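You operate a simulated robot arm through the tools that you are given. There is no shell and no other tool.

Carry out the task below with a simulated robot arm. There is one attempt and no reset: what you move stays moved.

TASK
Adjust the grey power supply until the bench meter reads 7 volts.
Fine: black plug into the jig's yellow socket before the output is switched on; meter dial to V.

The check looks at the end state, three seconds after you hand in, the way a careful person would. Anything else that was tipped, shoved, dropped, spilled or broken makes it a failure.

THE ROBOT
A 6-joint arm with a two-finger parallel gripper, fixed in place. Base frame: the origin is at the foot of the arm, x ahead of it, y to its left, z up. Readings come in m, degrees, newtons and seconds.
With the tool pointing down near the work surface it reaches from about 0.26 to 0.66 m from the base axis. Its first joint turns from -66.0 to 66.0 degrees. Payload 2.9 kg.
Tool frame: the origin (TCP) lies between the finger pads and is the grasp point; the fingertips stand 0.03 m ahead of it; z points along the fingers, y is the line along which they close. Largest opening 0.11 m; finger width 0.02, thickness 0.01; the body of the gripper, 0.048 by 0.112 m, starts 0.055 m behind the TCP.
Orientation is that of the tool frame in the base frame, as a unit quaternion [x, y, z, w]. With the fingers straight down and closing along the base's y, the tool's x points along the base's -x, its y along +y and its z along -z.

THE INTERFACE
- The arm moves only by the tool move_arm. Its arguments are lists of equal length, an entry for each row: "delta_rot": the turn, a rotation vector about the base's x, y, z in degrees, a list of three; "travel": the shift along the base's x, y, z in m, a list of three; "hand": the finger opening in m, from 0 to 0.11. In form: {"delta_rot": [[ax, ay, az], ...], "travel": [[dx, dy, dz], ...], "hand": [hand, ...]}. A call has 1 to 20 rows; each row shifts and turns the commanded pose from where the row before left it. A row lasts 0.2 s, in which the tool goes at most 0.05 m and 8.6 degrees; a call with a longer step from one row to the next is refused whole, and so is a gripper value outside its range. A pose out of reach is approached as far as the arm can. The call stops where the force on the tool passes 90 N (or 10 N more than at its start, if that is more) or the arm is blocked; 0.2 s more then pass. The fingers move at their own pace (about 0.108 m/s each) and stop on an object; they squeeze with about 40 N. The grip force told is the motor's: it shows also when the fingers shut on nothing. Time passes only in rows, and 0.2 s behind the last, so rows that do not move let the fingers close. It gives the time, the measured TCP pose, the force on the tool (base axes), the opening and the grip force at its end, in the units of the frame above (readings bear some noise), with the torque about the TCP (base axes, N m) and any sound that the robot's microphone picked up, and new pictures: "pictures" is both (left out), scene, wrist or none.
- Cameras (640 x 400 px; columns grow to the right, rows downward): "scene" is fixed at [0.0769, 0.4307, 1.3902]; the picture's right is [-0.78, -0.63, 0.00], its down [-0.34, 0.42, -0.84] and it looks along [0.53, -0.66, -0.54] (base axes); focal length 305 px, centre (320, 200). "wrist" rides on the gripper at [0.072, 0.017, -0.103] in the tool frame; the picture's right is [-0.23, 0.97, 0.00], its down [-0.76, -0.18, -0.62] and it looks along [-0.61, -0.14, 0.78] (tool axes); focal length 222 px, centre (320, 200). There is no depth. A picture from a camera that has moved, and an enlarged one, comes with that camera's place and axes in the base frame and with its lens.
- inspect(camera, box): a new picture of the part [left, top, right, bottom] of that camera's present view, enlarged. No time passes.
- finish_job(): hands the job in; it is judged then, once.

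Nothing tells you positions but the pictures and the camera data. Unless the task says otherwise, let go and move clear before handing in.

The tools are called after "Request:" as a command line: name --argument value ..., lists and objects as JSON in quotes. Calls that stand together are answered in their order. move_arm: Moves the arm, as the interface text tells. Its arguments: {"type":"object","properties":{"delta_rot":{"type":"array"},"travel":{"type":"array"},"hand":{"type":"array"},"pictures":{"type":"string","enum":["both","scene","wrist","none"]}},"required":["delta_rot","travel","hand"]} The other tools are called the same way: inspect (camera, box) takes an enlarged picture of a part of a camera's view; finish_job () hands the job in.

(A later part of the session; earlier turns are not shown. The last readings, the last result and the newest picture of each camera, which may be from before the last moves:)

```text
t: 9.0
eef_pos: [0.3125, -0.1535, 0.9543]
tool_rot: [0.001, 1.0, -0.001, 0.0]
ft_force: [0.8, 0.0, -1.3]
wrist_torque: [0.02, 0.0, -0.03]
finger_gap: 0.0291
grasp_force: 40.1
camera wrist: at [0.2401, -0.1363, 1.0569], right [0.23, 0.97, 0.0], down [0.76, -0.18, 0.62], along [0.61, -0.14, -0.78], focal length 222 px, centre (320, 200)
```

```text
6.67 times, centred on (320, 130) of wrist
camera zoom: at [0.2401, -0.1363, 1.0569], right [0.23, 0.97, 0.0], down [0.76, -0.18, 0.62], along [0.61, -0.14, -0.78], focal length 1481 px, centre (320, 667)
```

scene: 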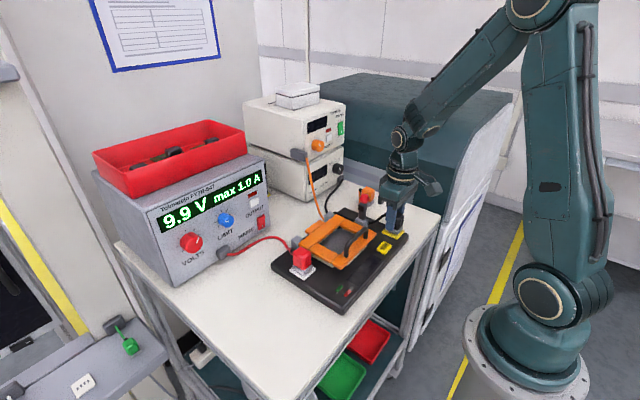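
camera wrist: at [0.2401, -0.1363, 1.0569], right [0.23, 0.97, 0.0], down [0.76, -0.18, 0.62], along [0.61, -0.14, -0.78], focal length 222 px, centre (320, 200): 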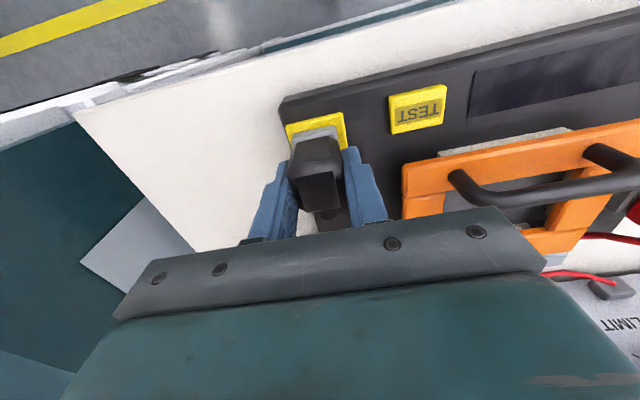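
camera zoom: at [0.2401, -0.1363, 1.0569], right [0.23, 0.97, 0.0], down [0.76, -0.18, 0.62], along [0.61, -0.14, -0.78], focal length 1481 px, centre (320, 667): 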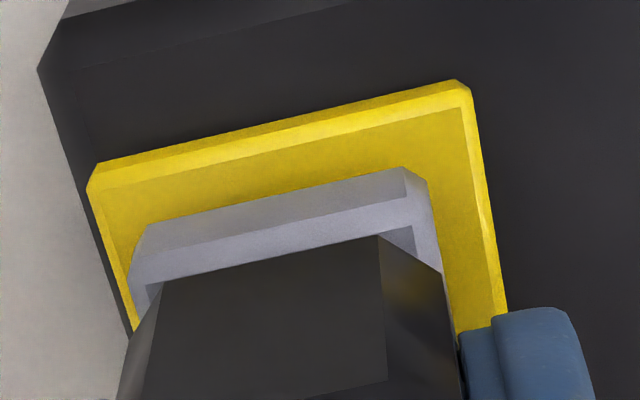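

The close-up shows the base about 2 mm too far toward -x and just under 1 mm too far toward -y, hovering about 5–6 mm above the tile. I'll correct that and press down in small steps.

Request:
move_arm --delta_rot '[[0, 0, 0], [0, 0, 0], [0, 0, 0], [0, 0, 0]]' --travel '[[0.0017, 0.0008, 0], [0, 0, -0.002], [0, 0, -0.002], [0, 0, -0.001]]' --hand '[0.02, 0.02, 0.02, 0.02]'

Request:
inspect --camera "scene" --box '[380, 215, 410, 240]'

Request:
inspect --camera "wrist" --box '[280, 100, 360, 160]'

```text
t: 10.0
eef_pos: [0.3144, -0.1526, 0.9502]
tool_rot: [0.0, 1.0, -0.001, 0.001]
ft_force: [-16.6, 4.1, 50.2]
wrist_torque: [0.14, 0.13, 0.05]
finger_gap: 0.0293
grasp_force: 39.8
heard: snap
camera wrist: at [0.2415, -0.1354, 1.0528], right [0.23, 0.97, 0.0], down [0.76, -0.18, 0.62], along [0.61, -0.14, -0.78], focal length 222 px, centre (320, 200)
```

scene: 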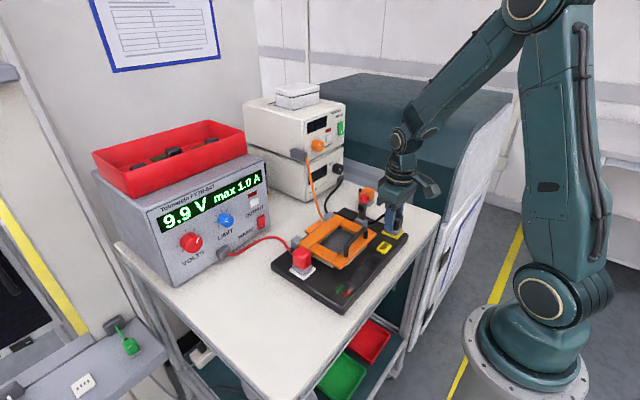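
wrist: 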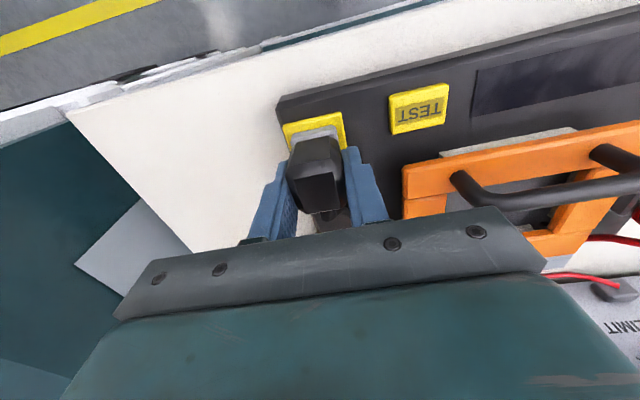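

```text
16.00 times, centred on (395, 228) of scene
camera zoom: at [0.0759, 0.4311, 1.3902], right [-0.78, -0.63, 0.0], down [-0.34, 0.42, -0.84], along [0.53, -0.66, -0.54], focal length 4881 px, centre (-880, -240)
```

zoom: 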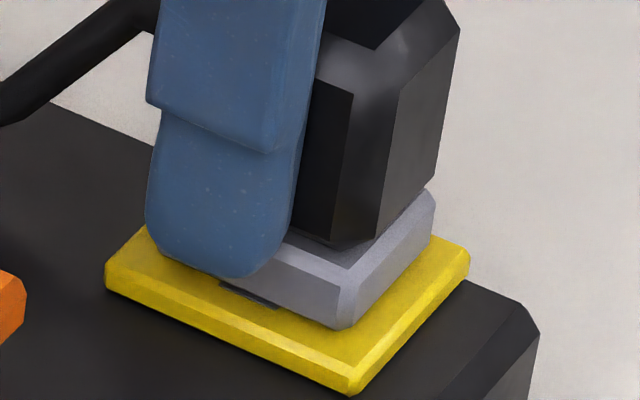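

```text
6.67 times, centred on (320, 130) of wrist
camera zoom: at [0.2415, -0.1354, 1.0528], right [0.23, 0.97, 0.0], down [0.76, -0.18, 0.62], along [0.61, -0.14, -0.78], focal length 1481 px, centre (320, 667)
```

zoom: 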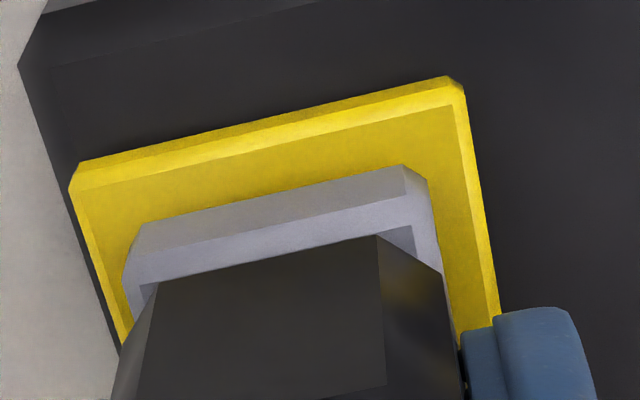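

I heard a snap and the force rose to about 50 N, which fits the plug latching. I'll check how it sits before doing anything else, comparing it with the red plug.

Request:
inspect --camera "scene" --box '[385, 220, 405, 240]'

Request:
inspect --camera "scene" --box '[288, 258, 314, 284]'

Request:
inspect --camera "wrist" --box '[285, 110, 350, 150]'

```text
16.00 times, centred on (395, 230) of scene
camera zoom: at [0.0759, 0.4311, 1.3902], right [-0.78, -0.63, 0.0], down [-0.34, 0.42, -0.84], along [0.53, -0.66, -0.54], focal length 4881 px, centre (-880, -280)
```

zoom: 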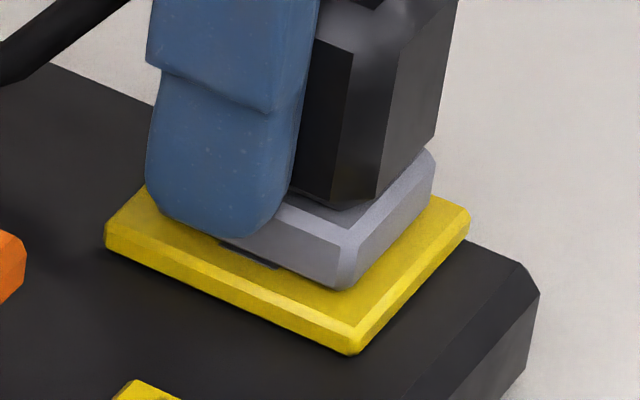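

```text
15.38 times, centred on (301, 271) of scene
camera zoom: at [0.0759, 0.4311, 1.3902], right [-0.78, -0.63, 0.0], down [-0.34, 0.42, -0.84], along [0.53, -0.66, -0.54], focal length 4693 px, centre (612, -892)
```

zoom: 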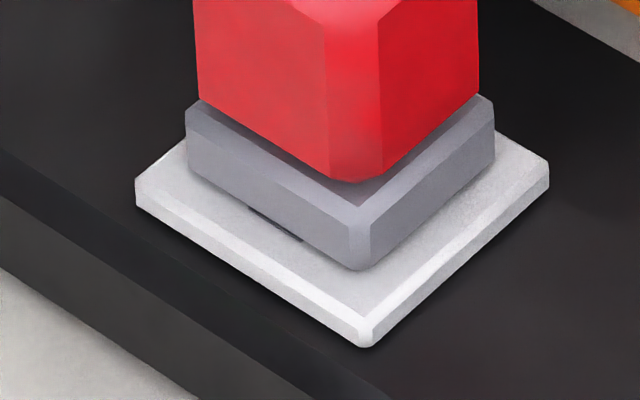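

```text
9.85 times, centred on (318, 130) of wrist
camera zoom: at [0.2415, -0.1354, 1.0528], right [0.23, 0.97, 0.0], down [0.76, -0.18, 0.62], along [0.61, -0.14, -0.78], focal length 2187 px, centre (345, 889)
```

zoom: 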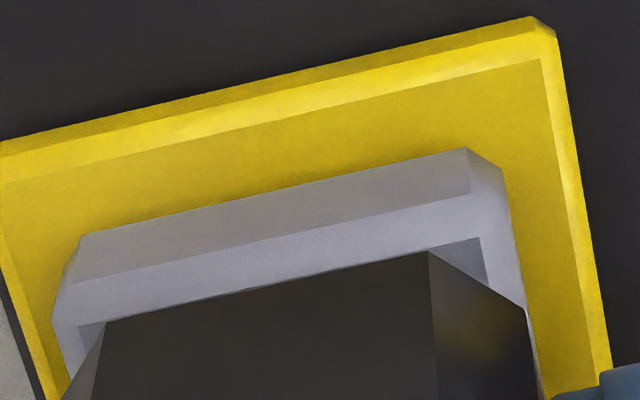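

The black plug now sits on its tile just like the red one, with the same sliver of slot showing beside the base, so the snap was the latch. I'll open the fingers a little and back straight up.

Request:
move_arm --delta_rot '[[0, 0, 0], [0, 0, 0], [0, 0, 0], [0, 0, 0], [0, 0, 0], [0, 0, 0], [0, 0, 0], [0, 0, 0]]' --travel '[[0, 0, 0.001], [0, 0, 0], [0, 0, 0.005], [0, 0, 0.02], [0, 0, 0.03], [0, 0, 0.04], [0, 0, 0.04], [0, 0, 0]]' --hand '[0.05, 0.05, 0.05, 0.05, 0.05, 0.05, 0.05, 0.05]'

Request:
inspect --camera "scene" --box '[350, 180, 420, 260]'

Request:
inspect --camera "wrist" --box '[240, 20, 440, 220]'

```text
t: 11.8
eef_pos: [0.3118, -0.1506, 1.0833]
tool_rot: [-0.001, 1.0, 0.0, 0.0]
ft_force: [-0.4, 0.5, -0.2]
wrist_torque: [-0.03, 0.02, -0.01]
finger_gap: 0.0501
grasp_force: 0.0
camera wrist: at [0.2402, -0.1353, 1.1862], right [0.23, 0.97, 0.0], down [0.76, -0.18, 0.62], along [0.61, -0.14, -0.78], focal length 222 px, centre (320, 200)
```

scene: 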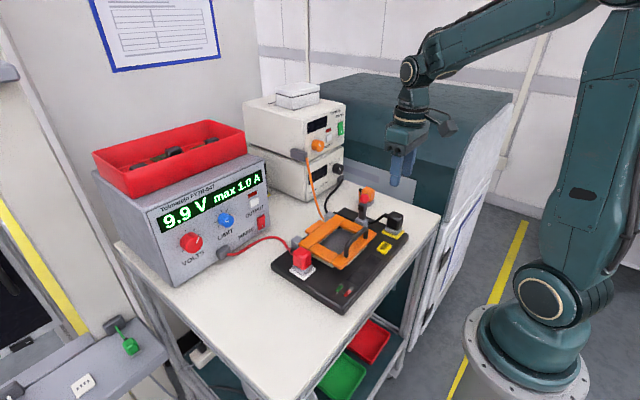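
wrist: 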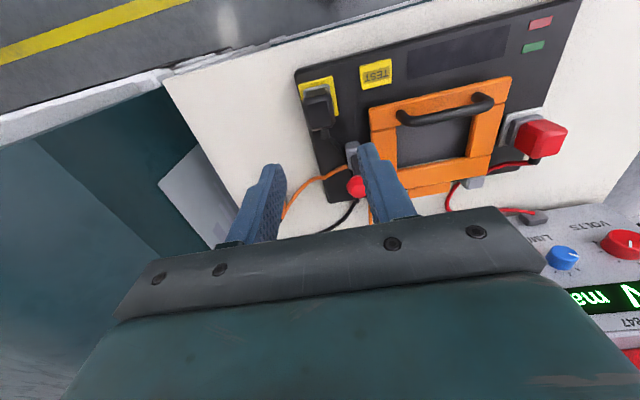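

```text
5.00 times, centred on (385, 220) of scene
camera zoom: at [0.0769, 0.4307, 1.3902], right [-0.78, -0.63, 0.0], down [-0.34, 0.42, -0.84], along [0.53, -0.66, -0.54], focal length 1525 px, centre (-5, 100)
```

zoom: 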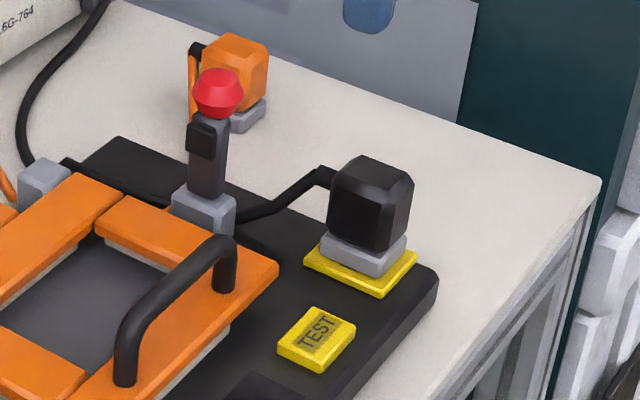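

```text
2.00 times, centred on (340, 120) of wrist
camera zoom: at [0.2402, -0.1353, 1.1862], right [0.23, 0.97, 0.0], down [0.76, -0.18, 0.62], along [0.61, -0.14, -0.78], focal length 444 px, centre (280, 360)
```

zoom: 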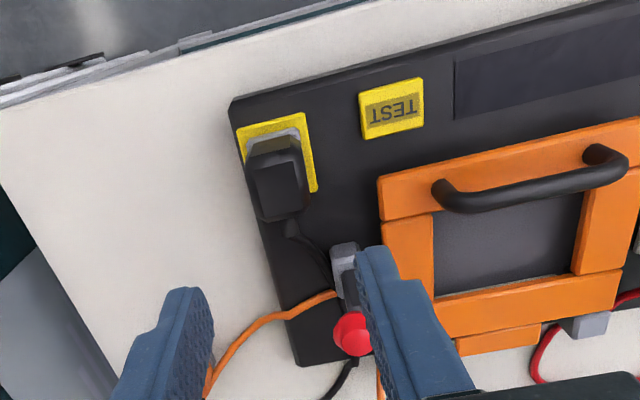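

The plug is seated and the arm is clear. The meter dial's front face is at about (0.563, -0.272, 0.956), facing the robot. The orange plug sits in front of it, so I'll approach with the tool pitched 45° forward and down; I'm moving back to a standoff and tilting now.

Request:
move_arm --delta_rot '[[0, 0, 0], [0, 0, 0], [0, -7.5, 0], [0, -7.5, 0], [0, -7.5, 0], [0, -7.5, 0], [0, -7.5, 0], [0, -7.5, 0], [0, 0, 0]]' --travel '[[0.02, -0.018, 0.01], [0.025, -0.02, 0.01], [0.025, -0.02, 0.01], [0.025, -0.02, 0.007], [0.02, -0.02, 0], [0.02, -0.02, 0], [0, 0, 0], [0, 0, 0], [0, 0, 0]]' --hand '[0.06, 0.06, 0.06, 0.06, 0.06, 0.06, 0.06, 0.06, 0.06]'

```text
t: 13.8
eef_pos: [0.4507, -0.2696, 1.1198]
tool_rot: [0.001, 0.924, -0.001, 0.384]
ft_force: [0.4, 0.3, -0.1]
wrist_torque: [0.01, -0.01, -0.01]
finger_gap: 0.0597
grasp_force: 0.1
camera wrist: at [0.3248, -0.253, 1.1424], right [0.16, 0.97, 0.16], down [0.1, -0.18, 0.98], along [0.98, -0.14, -0.12], focal length 222 px, centre (320, 200)
```

scene: 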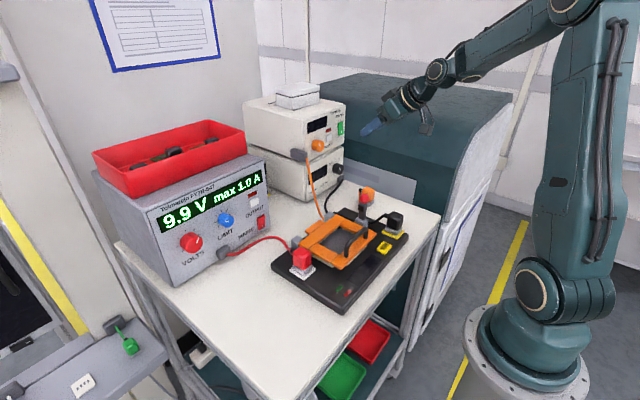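
wrist: 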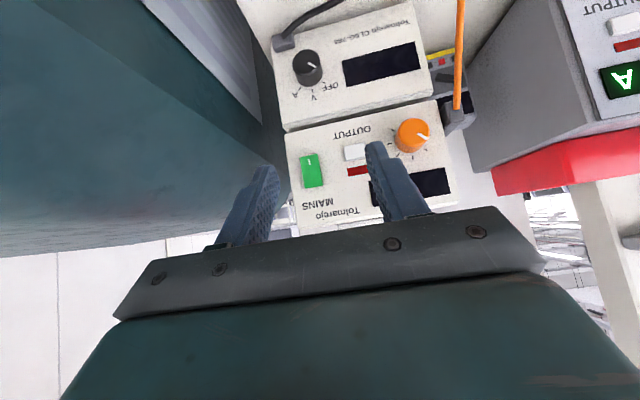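

I have a good frontal view of the meter, upside-down in the picture. I'll zoom in on the dial and its surroundings to measure the axis.

Request:
inspect --camera "wrist" --box '[260, 10, 370, 110]'

Request:
inspect --camera "wrist" --box '[270, 20, 450, 220]'

Request:
inspect --camera "scene" --box '[315, 150, 355, 190]'

```text
4.00 times, centred on (315, 60) of wrist
camera zoom: at [0.3248, -0.253, 1.1424], right [0.16, 0.97, 0.16], down [0.1, -0.18, 0.98], along [0.98, -0.14, -0.12], focal length 888 px, centre (340, 760)
```

zoom: 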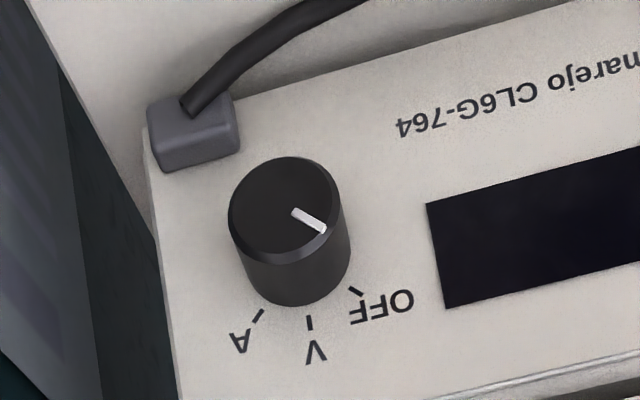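

```text
2.00 times, centred on (360, 120) of wrist
camera zoom: at [0.3248, -0.253, 1.1424], right [0.16, 0.97, 0.16], down [0.1, -0.18, 0.98], along [0.98, -0.14, -0.12], focal length 444 px, centre (240, 360)
```

zoom: 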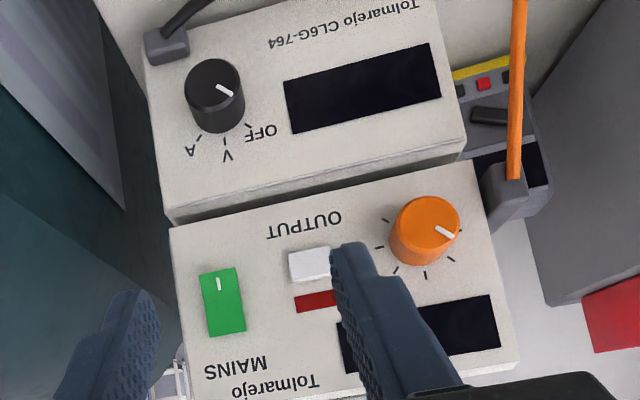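

```text
10.00 times, centred on (335, 170) of scene
camera zoom: at [0.0769, 0.4307, 1.3902], right [-0.78, -0.63, 0.0], down [-0.34, 0.42, -0.84], along [0.53, -0.66, -0.54], focal length 3050 px, centre (170, 500)
```

zoom: 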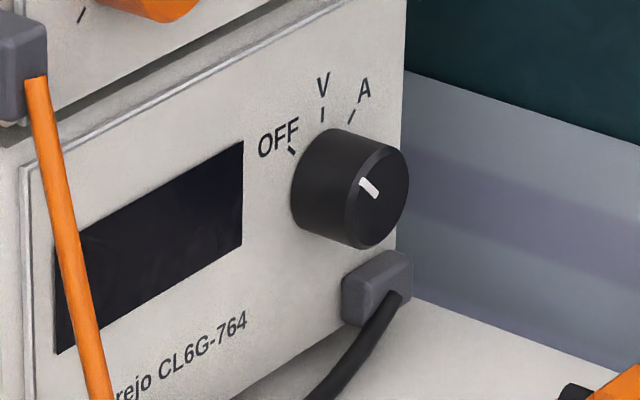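

The dial is about 32 mm across and sticks out about 20 mm, with its axis near y=-0.277, z=0.951. OFF is about 50° left of V. I'll pre-roll the tool by -38° so the turn ends near upright, and stop at a standoff to re-measure.

Request:
move_arm --delta_rot '[[-7.6, 0, 0], [-7.6, 0, 0], [-7.6, 0, 0], [-7.6, 0, 0], [-7.6, 0, 0], [0, 0, 0]]' --travel '[[0.008, 0.008, -0.02], [0.008, 0.008, -0.022], [0.008, 0.008, -0.022], [0.008, 0.008, -0.022], [0.0087, 0.0076, -0.0227], [0, 0, 0]]' --hand '[0.065, 0.065, 0.065, 0.065, 0.065, 0.065]'

Request:
inspect --camera "wrist" --box '[240, 60, 400, 220]'

Request:
inspect --camera "scene" --box '[300, 110, 400, 210]'

```text
t: 15.2
eef_pos: [0.4915, -0.2292, 1.013]
tool_rot: [-0.125, 0.873, -0.301, 0.362]
ft_force: [0.2, 0.6, 0.2]
wrist_torque: [0.01, -0.02, 0.03]
finger_gap: 0.0649
grasp_force: 0.1
camera wrist: at [0.367, -0.203, 1.0186], right [0.16, 0.87, -0.47], down [0.1, 0.46, 0.88], along [0.98, -0.19, -0.01], focal length 222 px, centre (320, 200)
```

scene: 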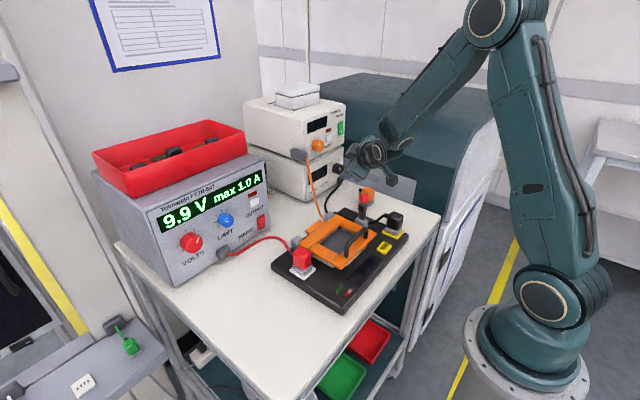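
wrist: 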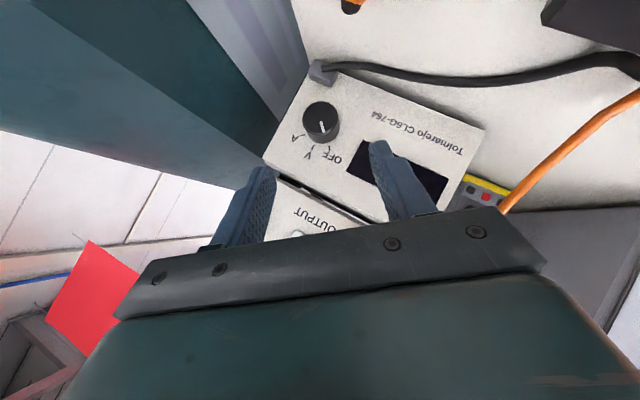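

```text
2.50 times, centred on (320, 140) of wrist
camera zoom: at [0.367, -0.203, 1.0186], right [0.16, 0.87, -0.47], down [0.1, 0.46, 0.88], along [0.98, -0.19, -0.01], focal length 555 px, centre (320, 350)
```

zoom: 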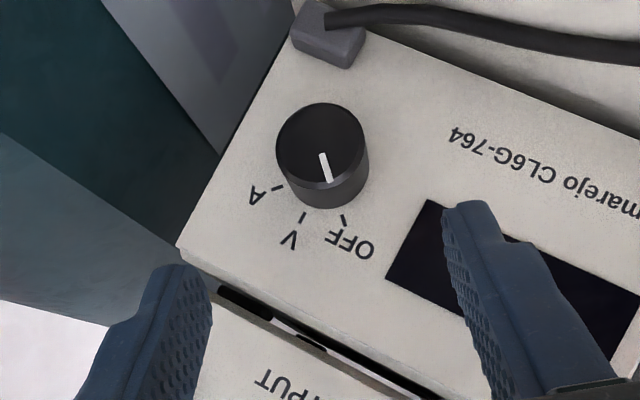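

```text
4.00 times, centred on (350, 160) of scene
camera zoom: at [0.0769, 0.4307, 1.3902], right [-0.78, -0.63, 0.0], down [-0.34, 0.42, -0.84], along [0.53, -0.66, -0.54], focal length 1220 px, centre (200, 360)
```

zoom: 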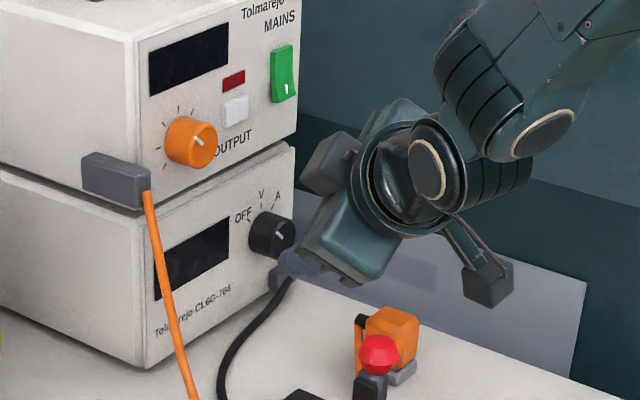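

The refreshed measurement puts the dial axis at y≈-0.278, z≈0.949 and its front face at x≈0.565. I'll advance along the tool axis until the fingers straddle the dial.

Request:
move_arm --delta_rot '[[0, 0, 0], [0, 0, 0], [0, 0, 0], [0, 0, 0], [0, 0, 0]]' --travel '[[0.0156, -0.01, -0.0131], [0.0156, -0.01, -0.0131], [0.0156, -0.01, -0.0131], [0.0155, -0.01, -0.0131], [0, 0, 0]]' --hand '[0.065, 0.065, 0.065, 0.065, 0.065]'

Request:
inspect --camera "wrist" --box '[220, 80, 420, 240]'

Request:
inspect --camera "scene" --box '[300, 140, 380, 210]'

```text
t: 16.4
eef_pos: [0.553, -0.2699, 0.9588]
tool_rot: [-0.124, 0.873, -0.301, 0.362]
ft_force: [0.4, 0.8, 0.5]
wrist_torque: [-0.02, 0.0, -0.02]
finger_gap: 0.0652
grasp_force: 0.0
camera wrist: at [0.4286, -0.2436, 0.9657], right [0.16, 0.87, -0.47], down [0.1, 0.46, 0.88], along [0.98, -0.19, -0.01], focal length 222 px, centre (320, 200)
```

scene: 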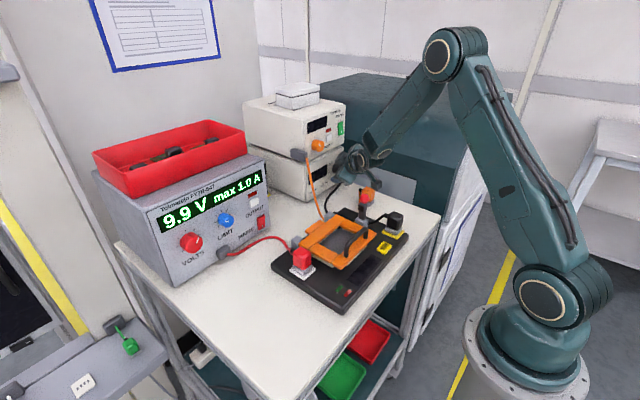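
wrist: 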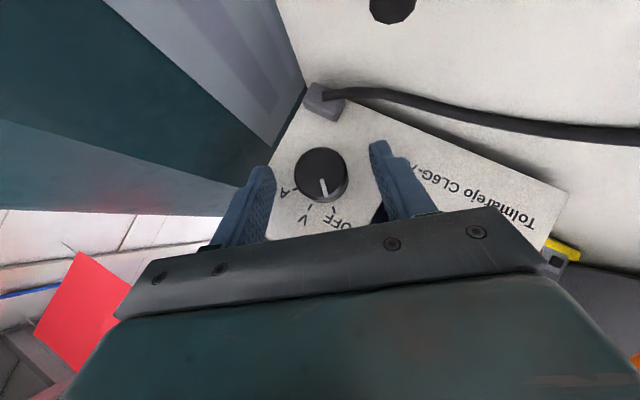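

```text
2.50 times, centred on (320, 160) of wrist
camera zoom: at [0.4286, -0.2436, 0.9657], right [0.16, 0.87, -0.47], down [0.1, 0.46, 0.88], along [0.98, -0.19, -0.01], focal length 555 px, centre (320, 300)
```

zoom: 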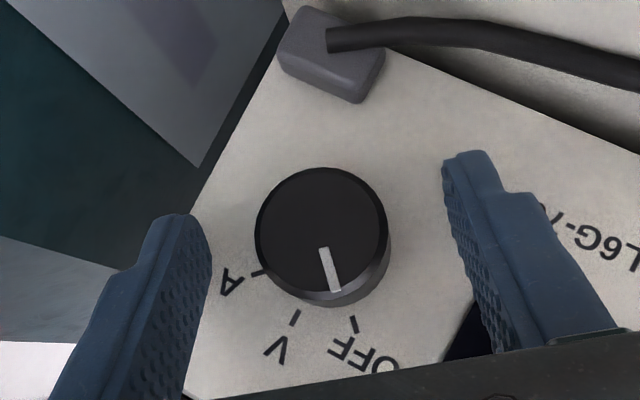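

```text
5.71 times, centred on (340, 175) of scene
camera zoom: at [0.0769, 0.4307, 1.3902], right [-0.78, -0.63, 0.0], down [-0.34, 0.42, -0.84], along [0.53, -0.66, -0.54], focal length 1743 px, centre (206, 343)
```

zoom: 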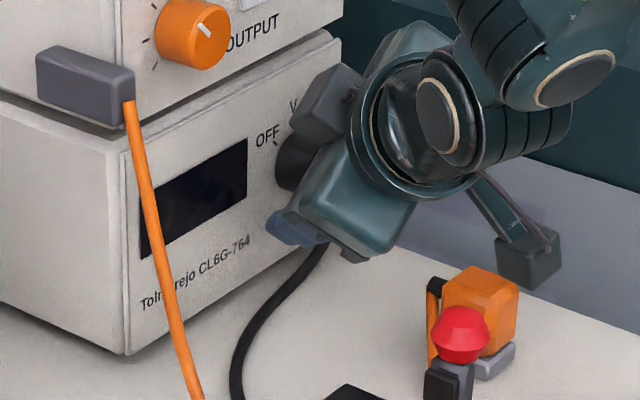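

The dial sits between the fingers with good overlap in depth. I'll close on it now.

Request:
move_arm --delta_rot '[[0, 0, 0], [0, 0, 0], [0, 0, 0]]' --travel '[[0, 0, 0], [0, 0, 0], [0, 0, 0]]' --hand '[0.04, 0.025, 0.025]'

Request:
inspect --camera "wrist" --box '[220, 80, 420, 240]'

```text
t: 17.2
eef_pos: [0.5523, -0.2696, 0.9596]
tool_rot: [-0.124, 0.874, -0.3, 0.362]
ft_force: [1.3, -0.9, -2.0]
wrist_torque: [0.02, 0.0, 0.1]
finger_gap: 0.0332
grasp_force: 45.1
camera wrist: at [0.4284, -0.2435, 0.9656], right [0.16, 0.87, -0.47], down [0.1, 0.46, 0.88], along [0.98, -0.19, -0.01], focal length 222 px, centre (320, 200)
```

scene: 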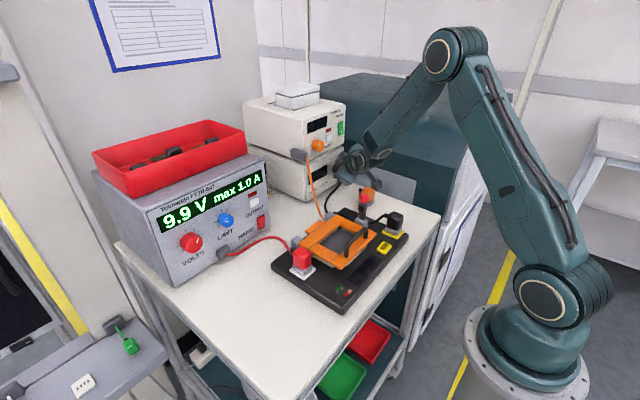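
wrist: 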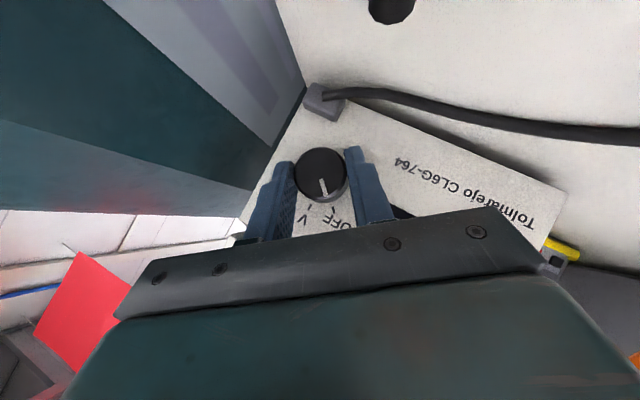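

```text
2.50 times, centred on (320, 160) of wrist
camera zoom: at [0.4284, -0.2435, 0.9656], right [0.16, 0.87, -0.47], down [0.1, 0.46, 0.88], along [0.98, -0.19, -0.01], focal length 555 px, centre (320, 300)
```

zoom: 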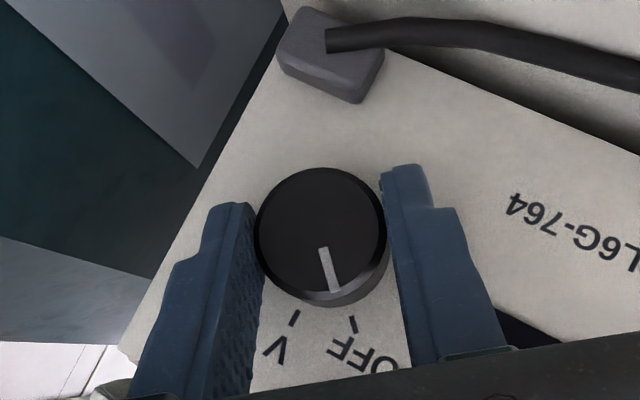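

The dial is gripped at 33 mm with almost no side load. I'll turn it clockwise (about +x) around its own axis, first by 32°, and check.

Request:
move_arm --delta_rot '[[8, 0, 0], [8, 0, 0], [8, 0, 0], [8, 0, 0]]' --travel '[[0, -0.0015, 0.001], [0, -0.0016, 0.0008], [0, -0.0017, 0.0005], [0, -0.0017, 0.0003]]' --hand '[0.025, 0.025, 0.025, 0.025]'

Request:
inspect --camera "wrist" --box '[220, 80, 420, 240]'

Request:
inspect --camera "scene" --box '[300, 140, 380, 210]'

```text
t: 18.2
eef_pos: [0.5526, -0.2752, 0.9614]
tool_rot: [-0.021, 0.923, -0.046, 0.382]
ft_force: [-1.5, 5.5, -5.2]
wrist_torque: [0.07, -0.22, 0.04]
finger_gap: 0.0334
grasp_force: 45.4
camera wrist: at [0.4284, -0.2574, 0.9817], right [0.16, 0.99, 0.06], down [0.1, -0.08, 0.99], along [0.98, -0.15, -0.11], focal length 222 px, centre (320, 200)
```

scene: 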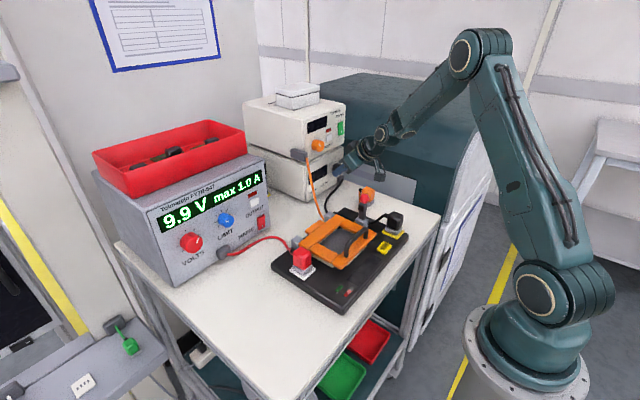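
wrist: 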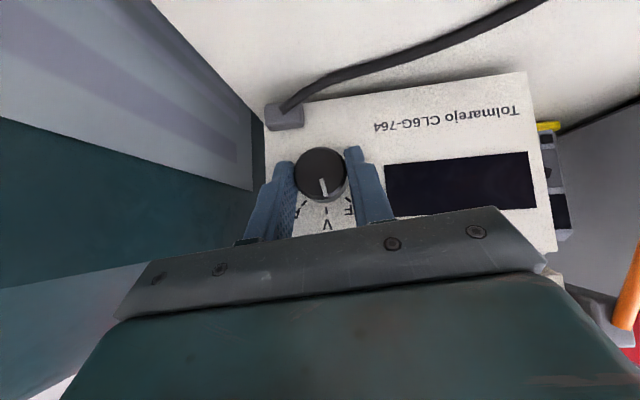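

```text
2.50 times, centred on (320, 160) of wrist
camera zoom: at [0.4284, -0.2574, 0.9817], right [0.16, 0.99, 0.06], down [0.1, -0.08, 0.99], along [0.98, -0.15, -0.11], focal length 555 px, centre (320, 300)
```

zoom: 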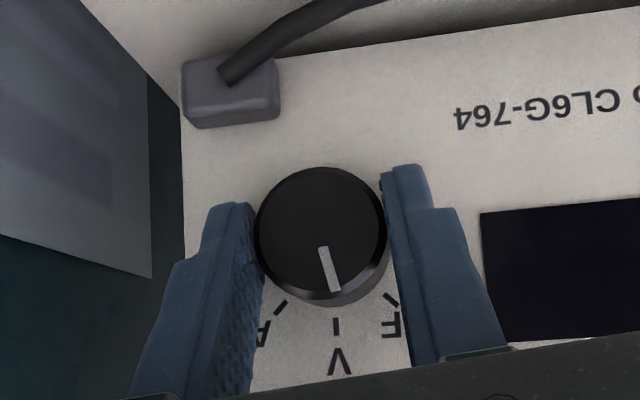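

```text
5.71 times, centred on (340, 175) of scene
camera zoom: at [0.0769, 0.4308, 1.3902], right [-0.78, -0.63, 0.0], down [-0.34, 0.42, -0.84], along [0.53, -0.66, -0.54], focal length 1743 px, centre (206, 343)
```

zoom: 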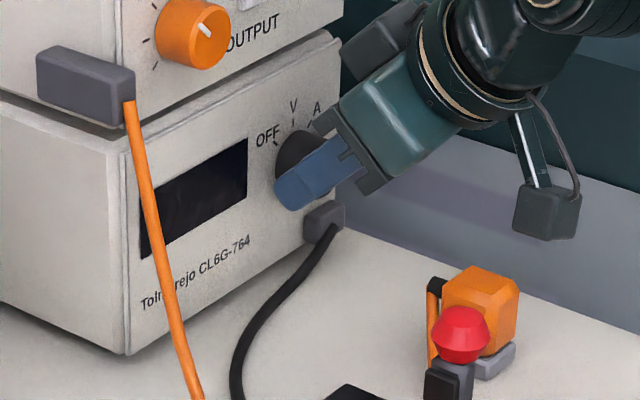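

The dial turns with the gripper, and the pointer is now about 13° short of V (OFF and A are at ±45°). I'll turn the remaining 13°.

Request:
move_arm --delta_rot '[[6.5, 0, 0], [6.5, 0, 0], [0, 0, 0]]' --travel '[[0, -0.0014, 0.0001], [0, -0.0014, 0], [0, 0, 0]]' --hand '[0.025, 0.025, 0.025]'

Request:
inspect --camera "wrist" --box '[220, 80, 420, 240]'

Request:
inspect --camera "scene" --box '[300, 140, 380, 210]'

```text
t: 19.0
eef_pos: [0.5525, -0.2795, 0.9617]
tool_rot: [0.024, 0.923, 0.058, 0.38]
ft_force: [1.3, 9.5, -14.4]
wrist_torque: [0.13, -0.44, 0.09]
finger_gap: 0.0335
grasp_force: 44.7
camera wrist: at [0.4285, -0.2651, 0.9857], right [0.16, 0.95, 0.28], down [0.1, -0.3, 0.95], along [0.98, -0.12, -0.14], focal length 222 px, centre (320, 200)
```

scene: 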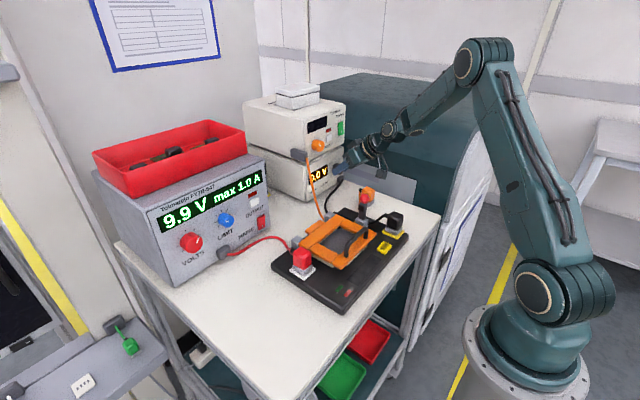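
wrist: 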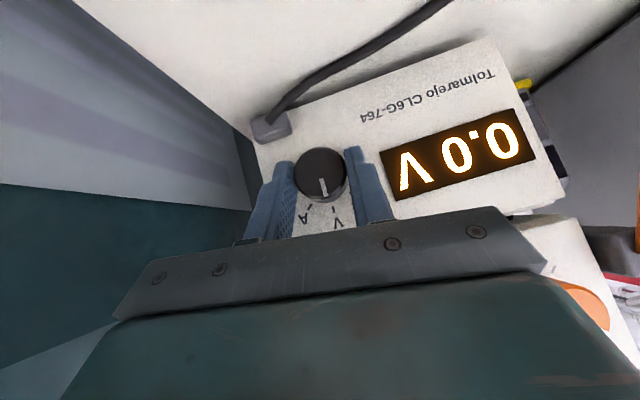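

```text
2.50 times, centred on (320, 160) of wrist
camera zoom: at [0.4285, -0.2651, 0.9857], right [0.16, 0.95, 0.28], down [0.1, -0.3, 0.95], along [0.98, -0.12, -0.14], focal length 555 px, centre (320, 300)
```

zoom: 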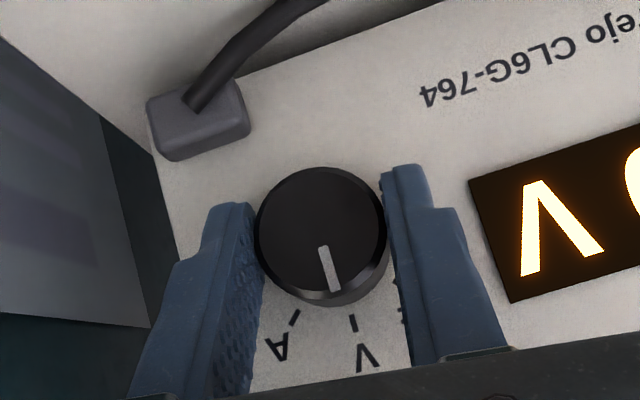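

```text
5.71 times, centred on (340, 175) of scene
camera zoom: at [0.0772, 0.4308, 1.3902], right [-0.78, -0.63, 0.0], down [-0.34, 0.42, -0.84], along [0.53, -0.66, -0.54], focal length 1743 px, centre (206, 343)
```

zoom: 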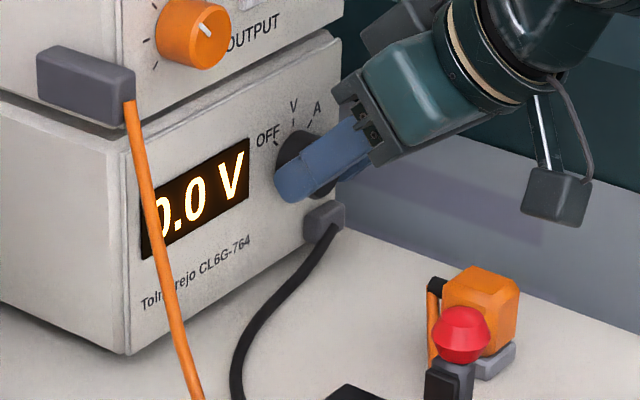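

The meter now shows 0.0 V with the pointer on V. I'll open a little and back out along the tool axis.

Request:
move_arm --delta_rot '[[0, 0, 0], [0, 0, 0], [0, 0, 0], [0, 0, 0], [0, 0, 0], [0, 0, 0], [0, 0, 0]]' --travel '[[0, 0, 0], [0, 0, 0], [-0.007, -0.0009, 0.007], [-0.02, -0.0025, 0.02], [-0.024, -0.003, 0.024], [-0.024, -0.003, 0.024], [0, 0, 0]]' --hand '[0.05, 0.05, 0.05, 0.05, 0.05, 0.05, 0.05]'

Request:
inspect --camera "wrist" --box '[220, 40, 480, 220]'

Request:
inspect --camera "scene" --box '[300, 140, 380, 210]'

```text
t: 20.6
eef_pos: [0.4781, -0.2888, 1.0386]
tool_rot: [0.024, 0.923, 0.056, 0.381]
ft_force: [-0.5, -0.2, 0.0]
wrist_torque: [0.03, -0.01, 0.03]
finger_gap: 0.0501
grasp_force: 0.1
camera wrist: at [0.3532, -0.2742, 1.0619], right [0.16, 0.95, 0.28], down [0.1, -0.3, 0.95], along [0.98, -0.13, -0.14], focal length 222 px, centre (320, 200)
```

scene: 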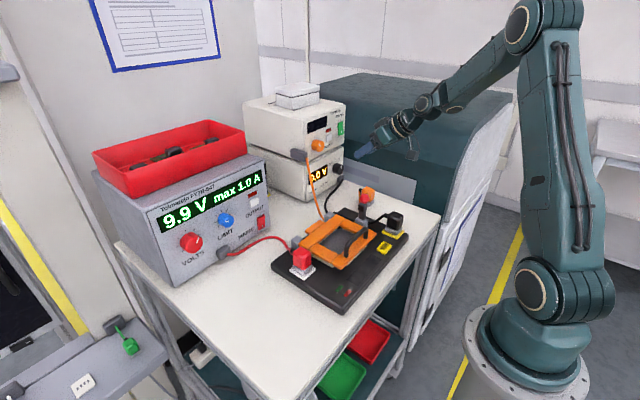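
wrist: 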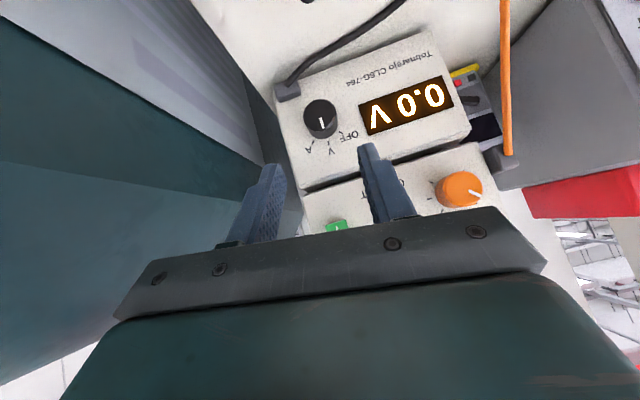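

```text
2.22 times, centred on (350, 130) of wrist
camera zoom: at [0.3532, -0.2742, 1.0619], right [0.16, 0.95, 0.28], down [0.1, -0.3, 0.95], along [0.98, -0.13, -0.14], focal length 494 px, centre (253, 356)
```

zoom: 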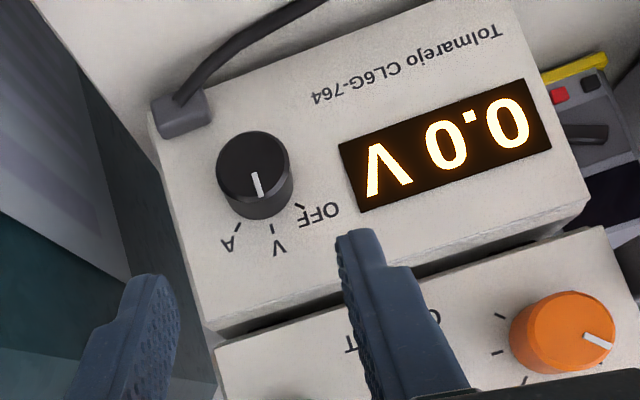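

```text
5.71 times, centred on (340, 175) of scene
camera zoom: at [0.0769, 0.4307, 1.3902], right [-0.78, -0.63, 0.0], down [-0.34, 0.42, -0.84], along [0.53, -0.66, -0.54], focal length 1743 px, centre (206, 343)
```

zoom: 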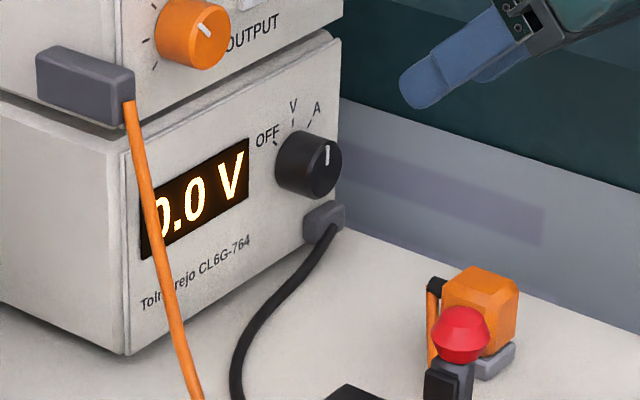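

The dial rests on V and the meter reads 0.0 V. Next I'll cross over, well above the jig, to look squarely at the grey supply's panel.

Request:
move_arm --delta_rot '[[-3.5, 0, 0], [-3.5, 0, 0], [0, 0, 0], [0, 0, 0], [0, 0, 0], [0, 0, 0], [0, 0, 0], [0, 0, 0], [0, 0, 0], [0, 0, 0], [0, 0, 0], [0, 0, 0], [0, 0, 0]]' --travel '[[-0.025, 0, 0.035], [-0.025, 0, 0.035], [0, 0.03, 0.01], [0, 0.042, 0], [0, 0.042, 0], [0, 0.042, 0], [0, 0.042, 0], [0, 0.042, 0], [0, 0.042, 0], [0, 0.042, 0], [0, 0.042, 0], [0, 0.042, 0], [0, 0, 0]]' --hand '[0.05, 0.05, 0.05, 0.05, 0.05, 0.05, 0.05, 0.05, 0.05, 0.05, 0.05, 0.05, 0.05]'

Request:
inspect --camera "wrist" --box '[180, 0, 480, 200]'

```text
t: 23.4
eef_pos: [0.4269, 0.1213, 1.1175]
tool_rot: [0.0, 0.924, 0.0, 0.382]
ft_force: [0.4, -0.5, -0.4]
wrist_torque: [0.01, -0.02, 0.03]
finger_gap: 0.0501
grasp_force: 0.0
camera wrist: at [0.3022, 0.1377, 1.139], right [0.16, 0.97, 0.16], down [0.1, -0.18, 0.98], along [0.98, -0.14, -0.12], focal length 222 px, centre (320, 200)
```

scene: 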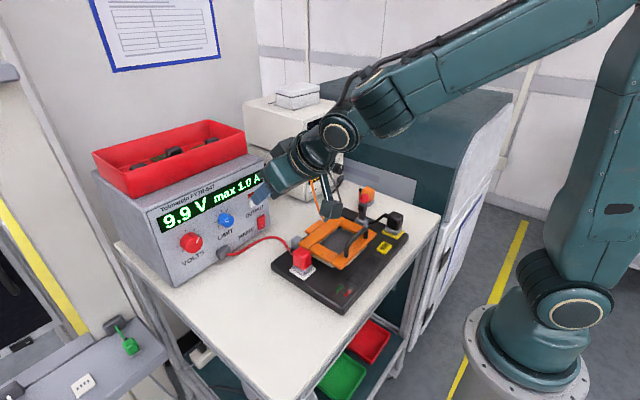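
wrist: 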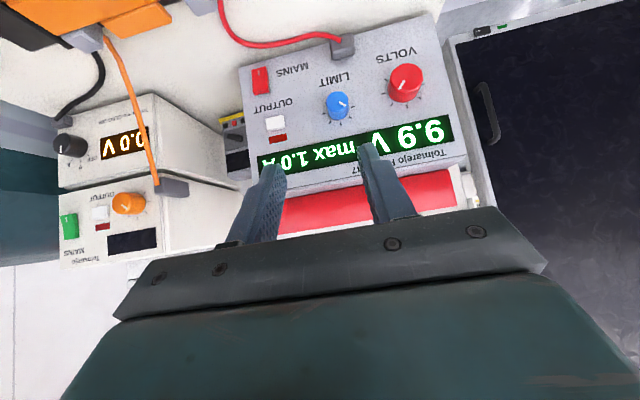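

```text
2.00 times, centred on (330, 100) of wrist
camera zoom: at [0.3022, 0.1377, 1.139], right [0.16, 0.97, 0.16], down [0.1, -0.18, 0.98], along [0.98, -0.14, -0.12], focal length 444 px, centre (300, 400)
```

zoom: 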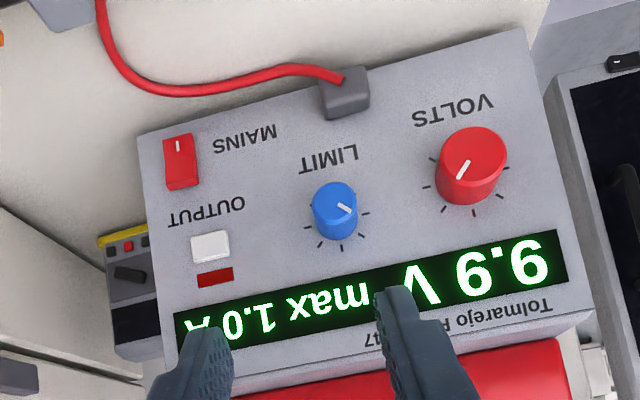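

The supply panel is clearly visible: VOLTS knob front at about (0.564, 0.226, 0.984) and about 40 mm across, OUTPUT button at about (0.578, 0.054, 0.995). With the output still off I'll first turn VOLTS down toward 7 on its own display, so I roll the tool +28° and go to a standoff in front of the knob.

Request:
move_arm --delta_rot '[[7, 0, 0], [7, 0, 0], [7, 0, 0], [7, 0, 0], [0, 0, 0]]' --travel '[[0.0164, 0.0173, -0.0164], [0.0164, 0.0173, -0.0164], [0.0164, 0.0173, -0.0164], [0.0163, 0.0174, -0.0165], [0, 0, 0]]' --hand '[0.065, 0.07, 0.07, 0.07, 0.07]'

Request:
inspect --camera "wrist" --box '[220, 40, 460, 220]'

Request:
inspect --camera "scene" --box '[160, 160, 300, 280]'

```text
t: 24.6
eef_pos: [0.4934, 0.1883, 1.0522]
tool_rot: [0.093, 0.896, 0.225, 0.371]
ft_force: [-0.4, 0.4, 0.1]
wrist_torque: [-0.01, 0.0, 0.03]
finger_gap: 0.0698
grasp_force: 0.0
camera wrist: at [0.3687, 0.1925, 1.0785], right [0.16, 0.78, 0.6], down [0.1, -0.62, 0.78], along [0.98, -0.07, -0.18], focal length 222 px, centre (320, 200)
```

scene: 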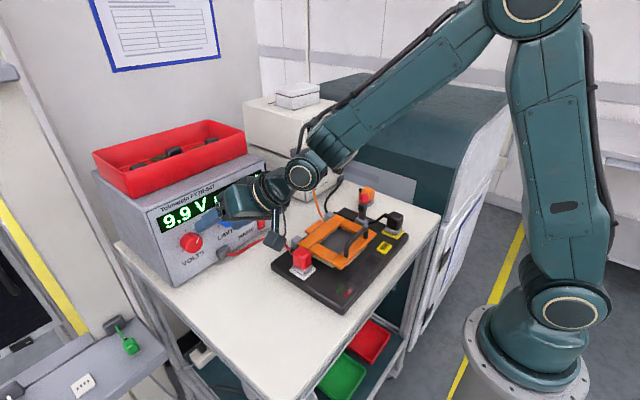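
wrist: 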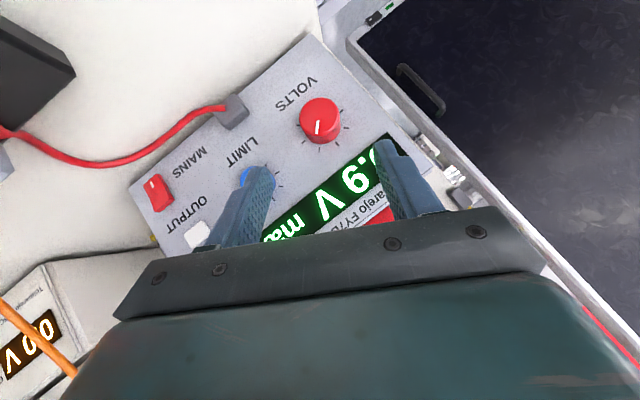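

```text
2.22 times, centred on (340, 130) of wrist
camera zoom: at [0.3687, 0.1925, 1.0785], right [0.16, 0.78, 0.6], down [0.1, -0.62, 0.78], along [0.98, -0.07, -0.18], focal length 494 px, centre (276, 356)
```

zoom: 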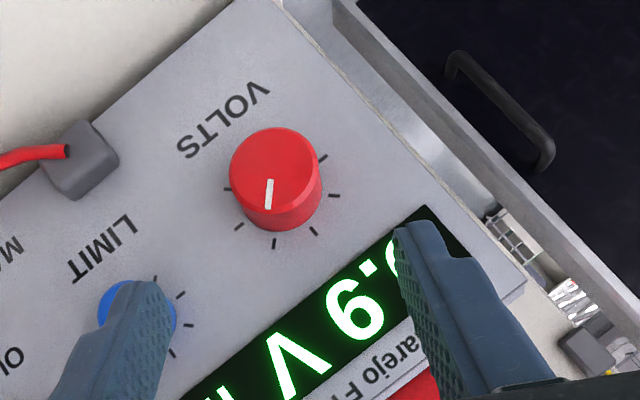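

```text
3.33 times, centred on (230, 220) of scene
camera zoom: at [0.0769, 0.4307, 1.3902], right [-0.78, -0.63, 0.0], down [-0.34, 0.42, -0.84], along [0.53, -0.66, -0.54], focal length 1017 px, centre (620, 133)
```

zoom: 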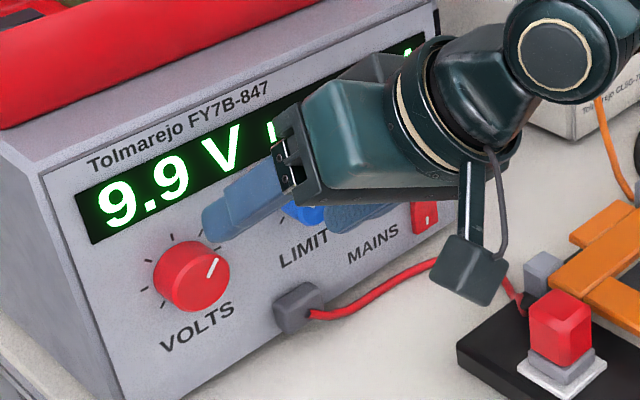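

The knob axis is confirmed at y≈0.226, z≈0.983. I'll advance along the tool axis so the fingers straddle it.

Request:
move_arm --delta_rot '[[0, 0, 0], [0, 0, 0], [0, 0, 0], [0, 0, 0], [0, 0, 0]]' --travel '[[0.0157, 0.008, -0.0142], [0.0157, 0.008, -0.0142], [0.0156, 0.0081, -0.0143], [0.0156, 0.0081, -0.0143], [0, 0, 0]]' --hand '[0.07, 0.07, 0.07, 0.07, 0.07]'

Request:
inspect --camera "wrist" --box '[220, 80, 420, 240]'

Request:
inspect --camera "scene" --box '[160, 160, 300, 280]'

```text
t: 25.8
eef_pos: [0.5565, 0.2233, 0.9955]
tool_rot: [0.093, 0.897, 0.223, 0.371]
ft_force: [-0.5, 0.6, -0.4]
wrist_torque: [-0.01, 0.0, 0.0]
finger_gap: 0.07
grasp_force: 0.1
camera wrist: at [0.4322, 0.2266, 1.0217], right [0.16, 0.78, 0.6], down [0.1, -0.62, 0.78], along [0.98, -0.07, -0.18], focal length 222 px, centre (320, 200)
```

scene: 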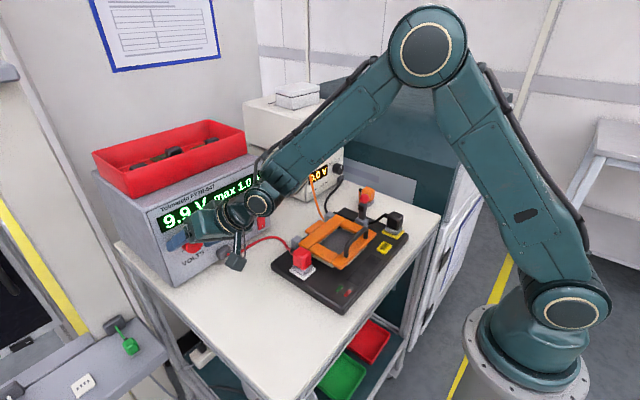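
wrist: 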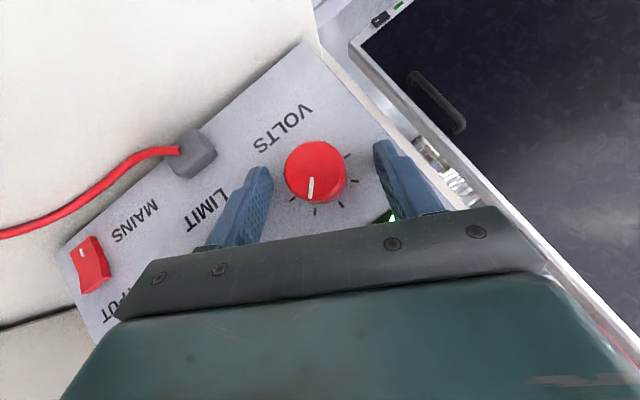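

```text
2.50 times, centred on (320, 160) of wrist
camera zoom: at [0.4322, 0.2266, 1.0217], right [0.16, 0.78, 0.6], down [0.1, -0.62, 0.78], along [0.98, -0.07, -0.18], focal length 555 px, centre (320, 300)
```

zoom: 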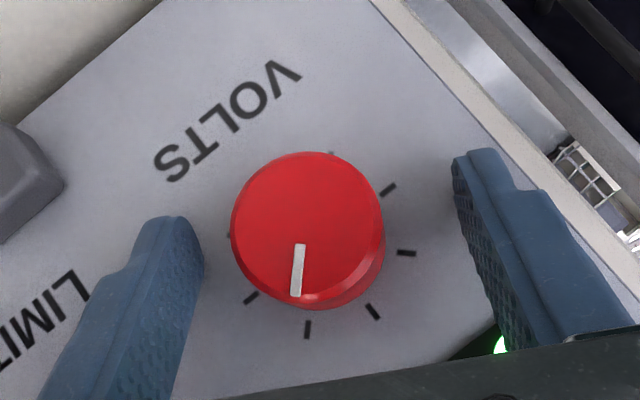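

```text
3.33 times, centred on (230, 220) of scene
camera zoom: at [0.0769, 0.4307, 1.3902], right [-0.78, -0.63, 0.0], down [-0.34, 0.42, -0.84], along [0.53, -0.66, -0.54], focal length 1017 px, centre (620, 133)
```

zoom: 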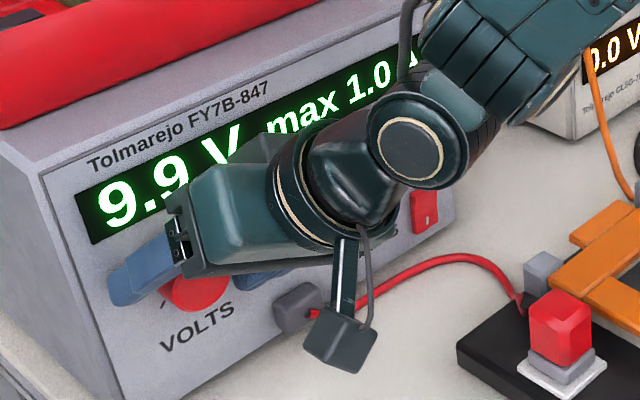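

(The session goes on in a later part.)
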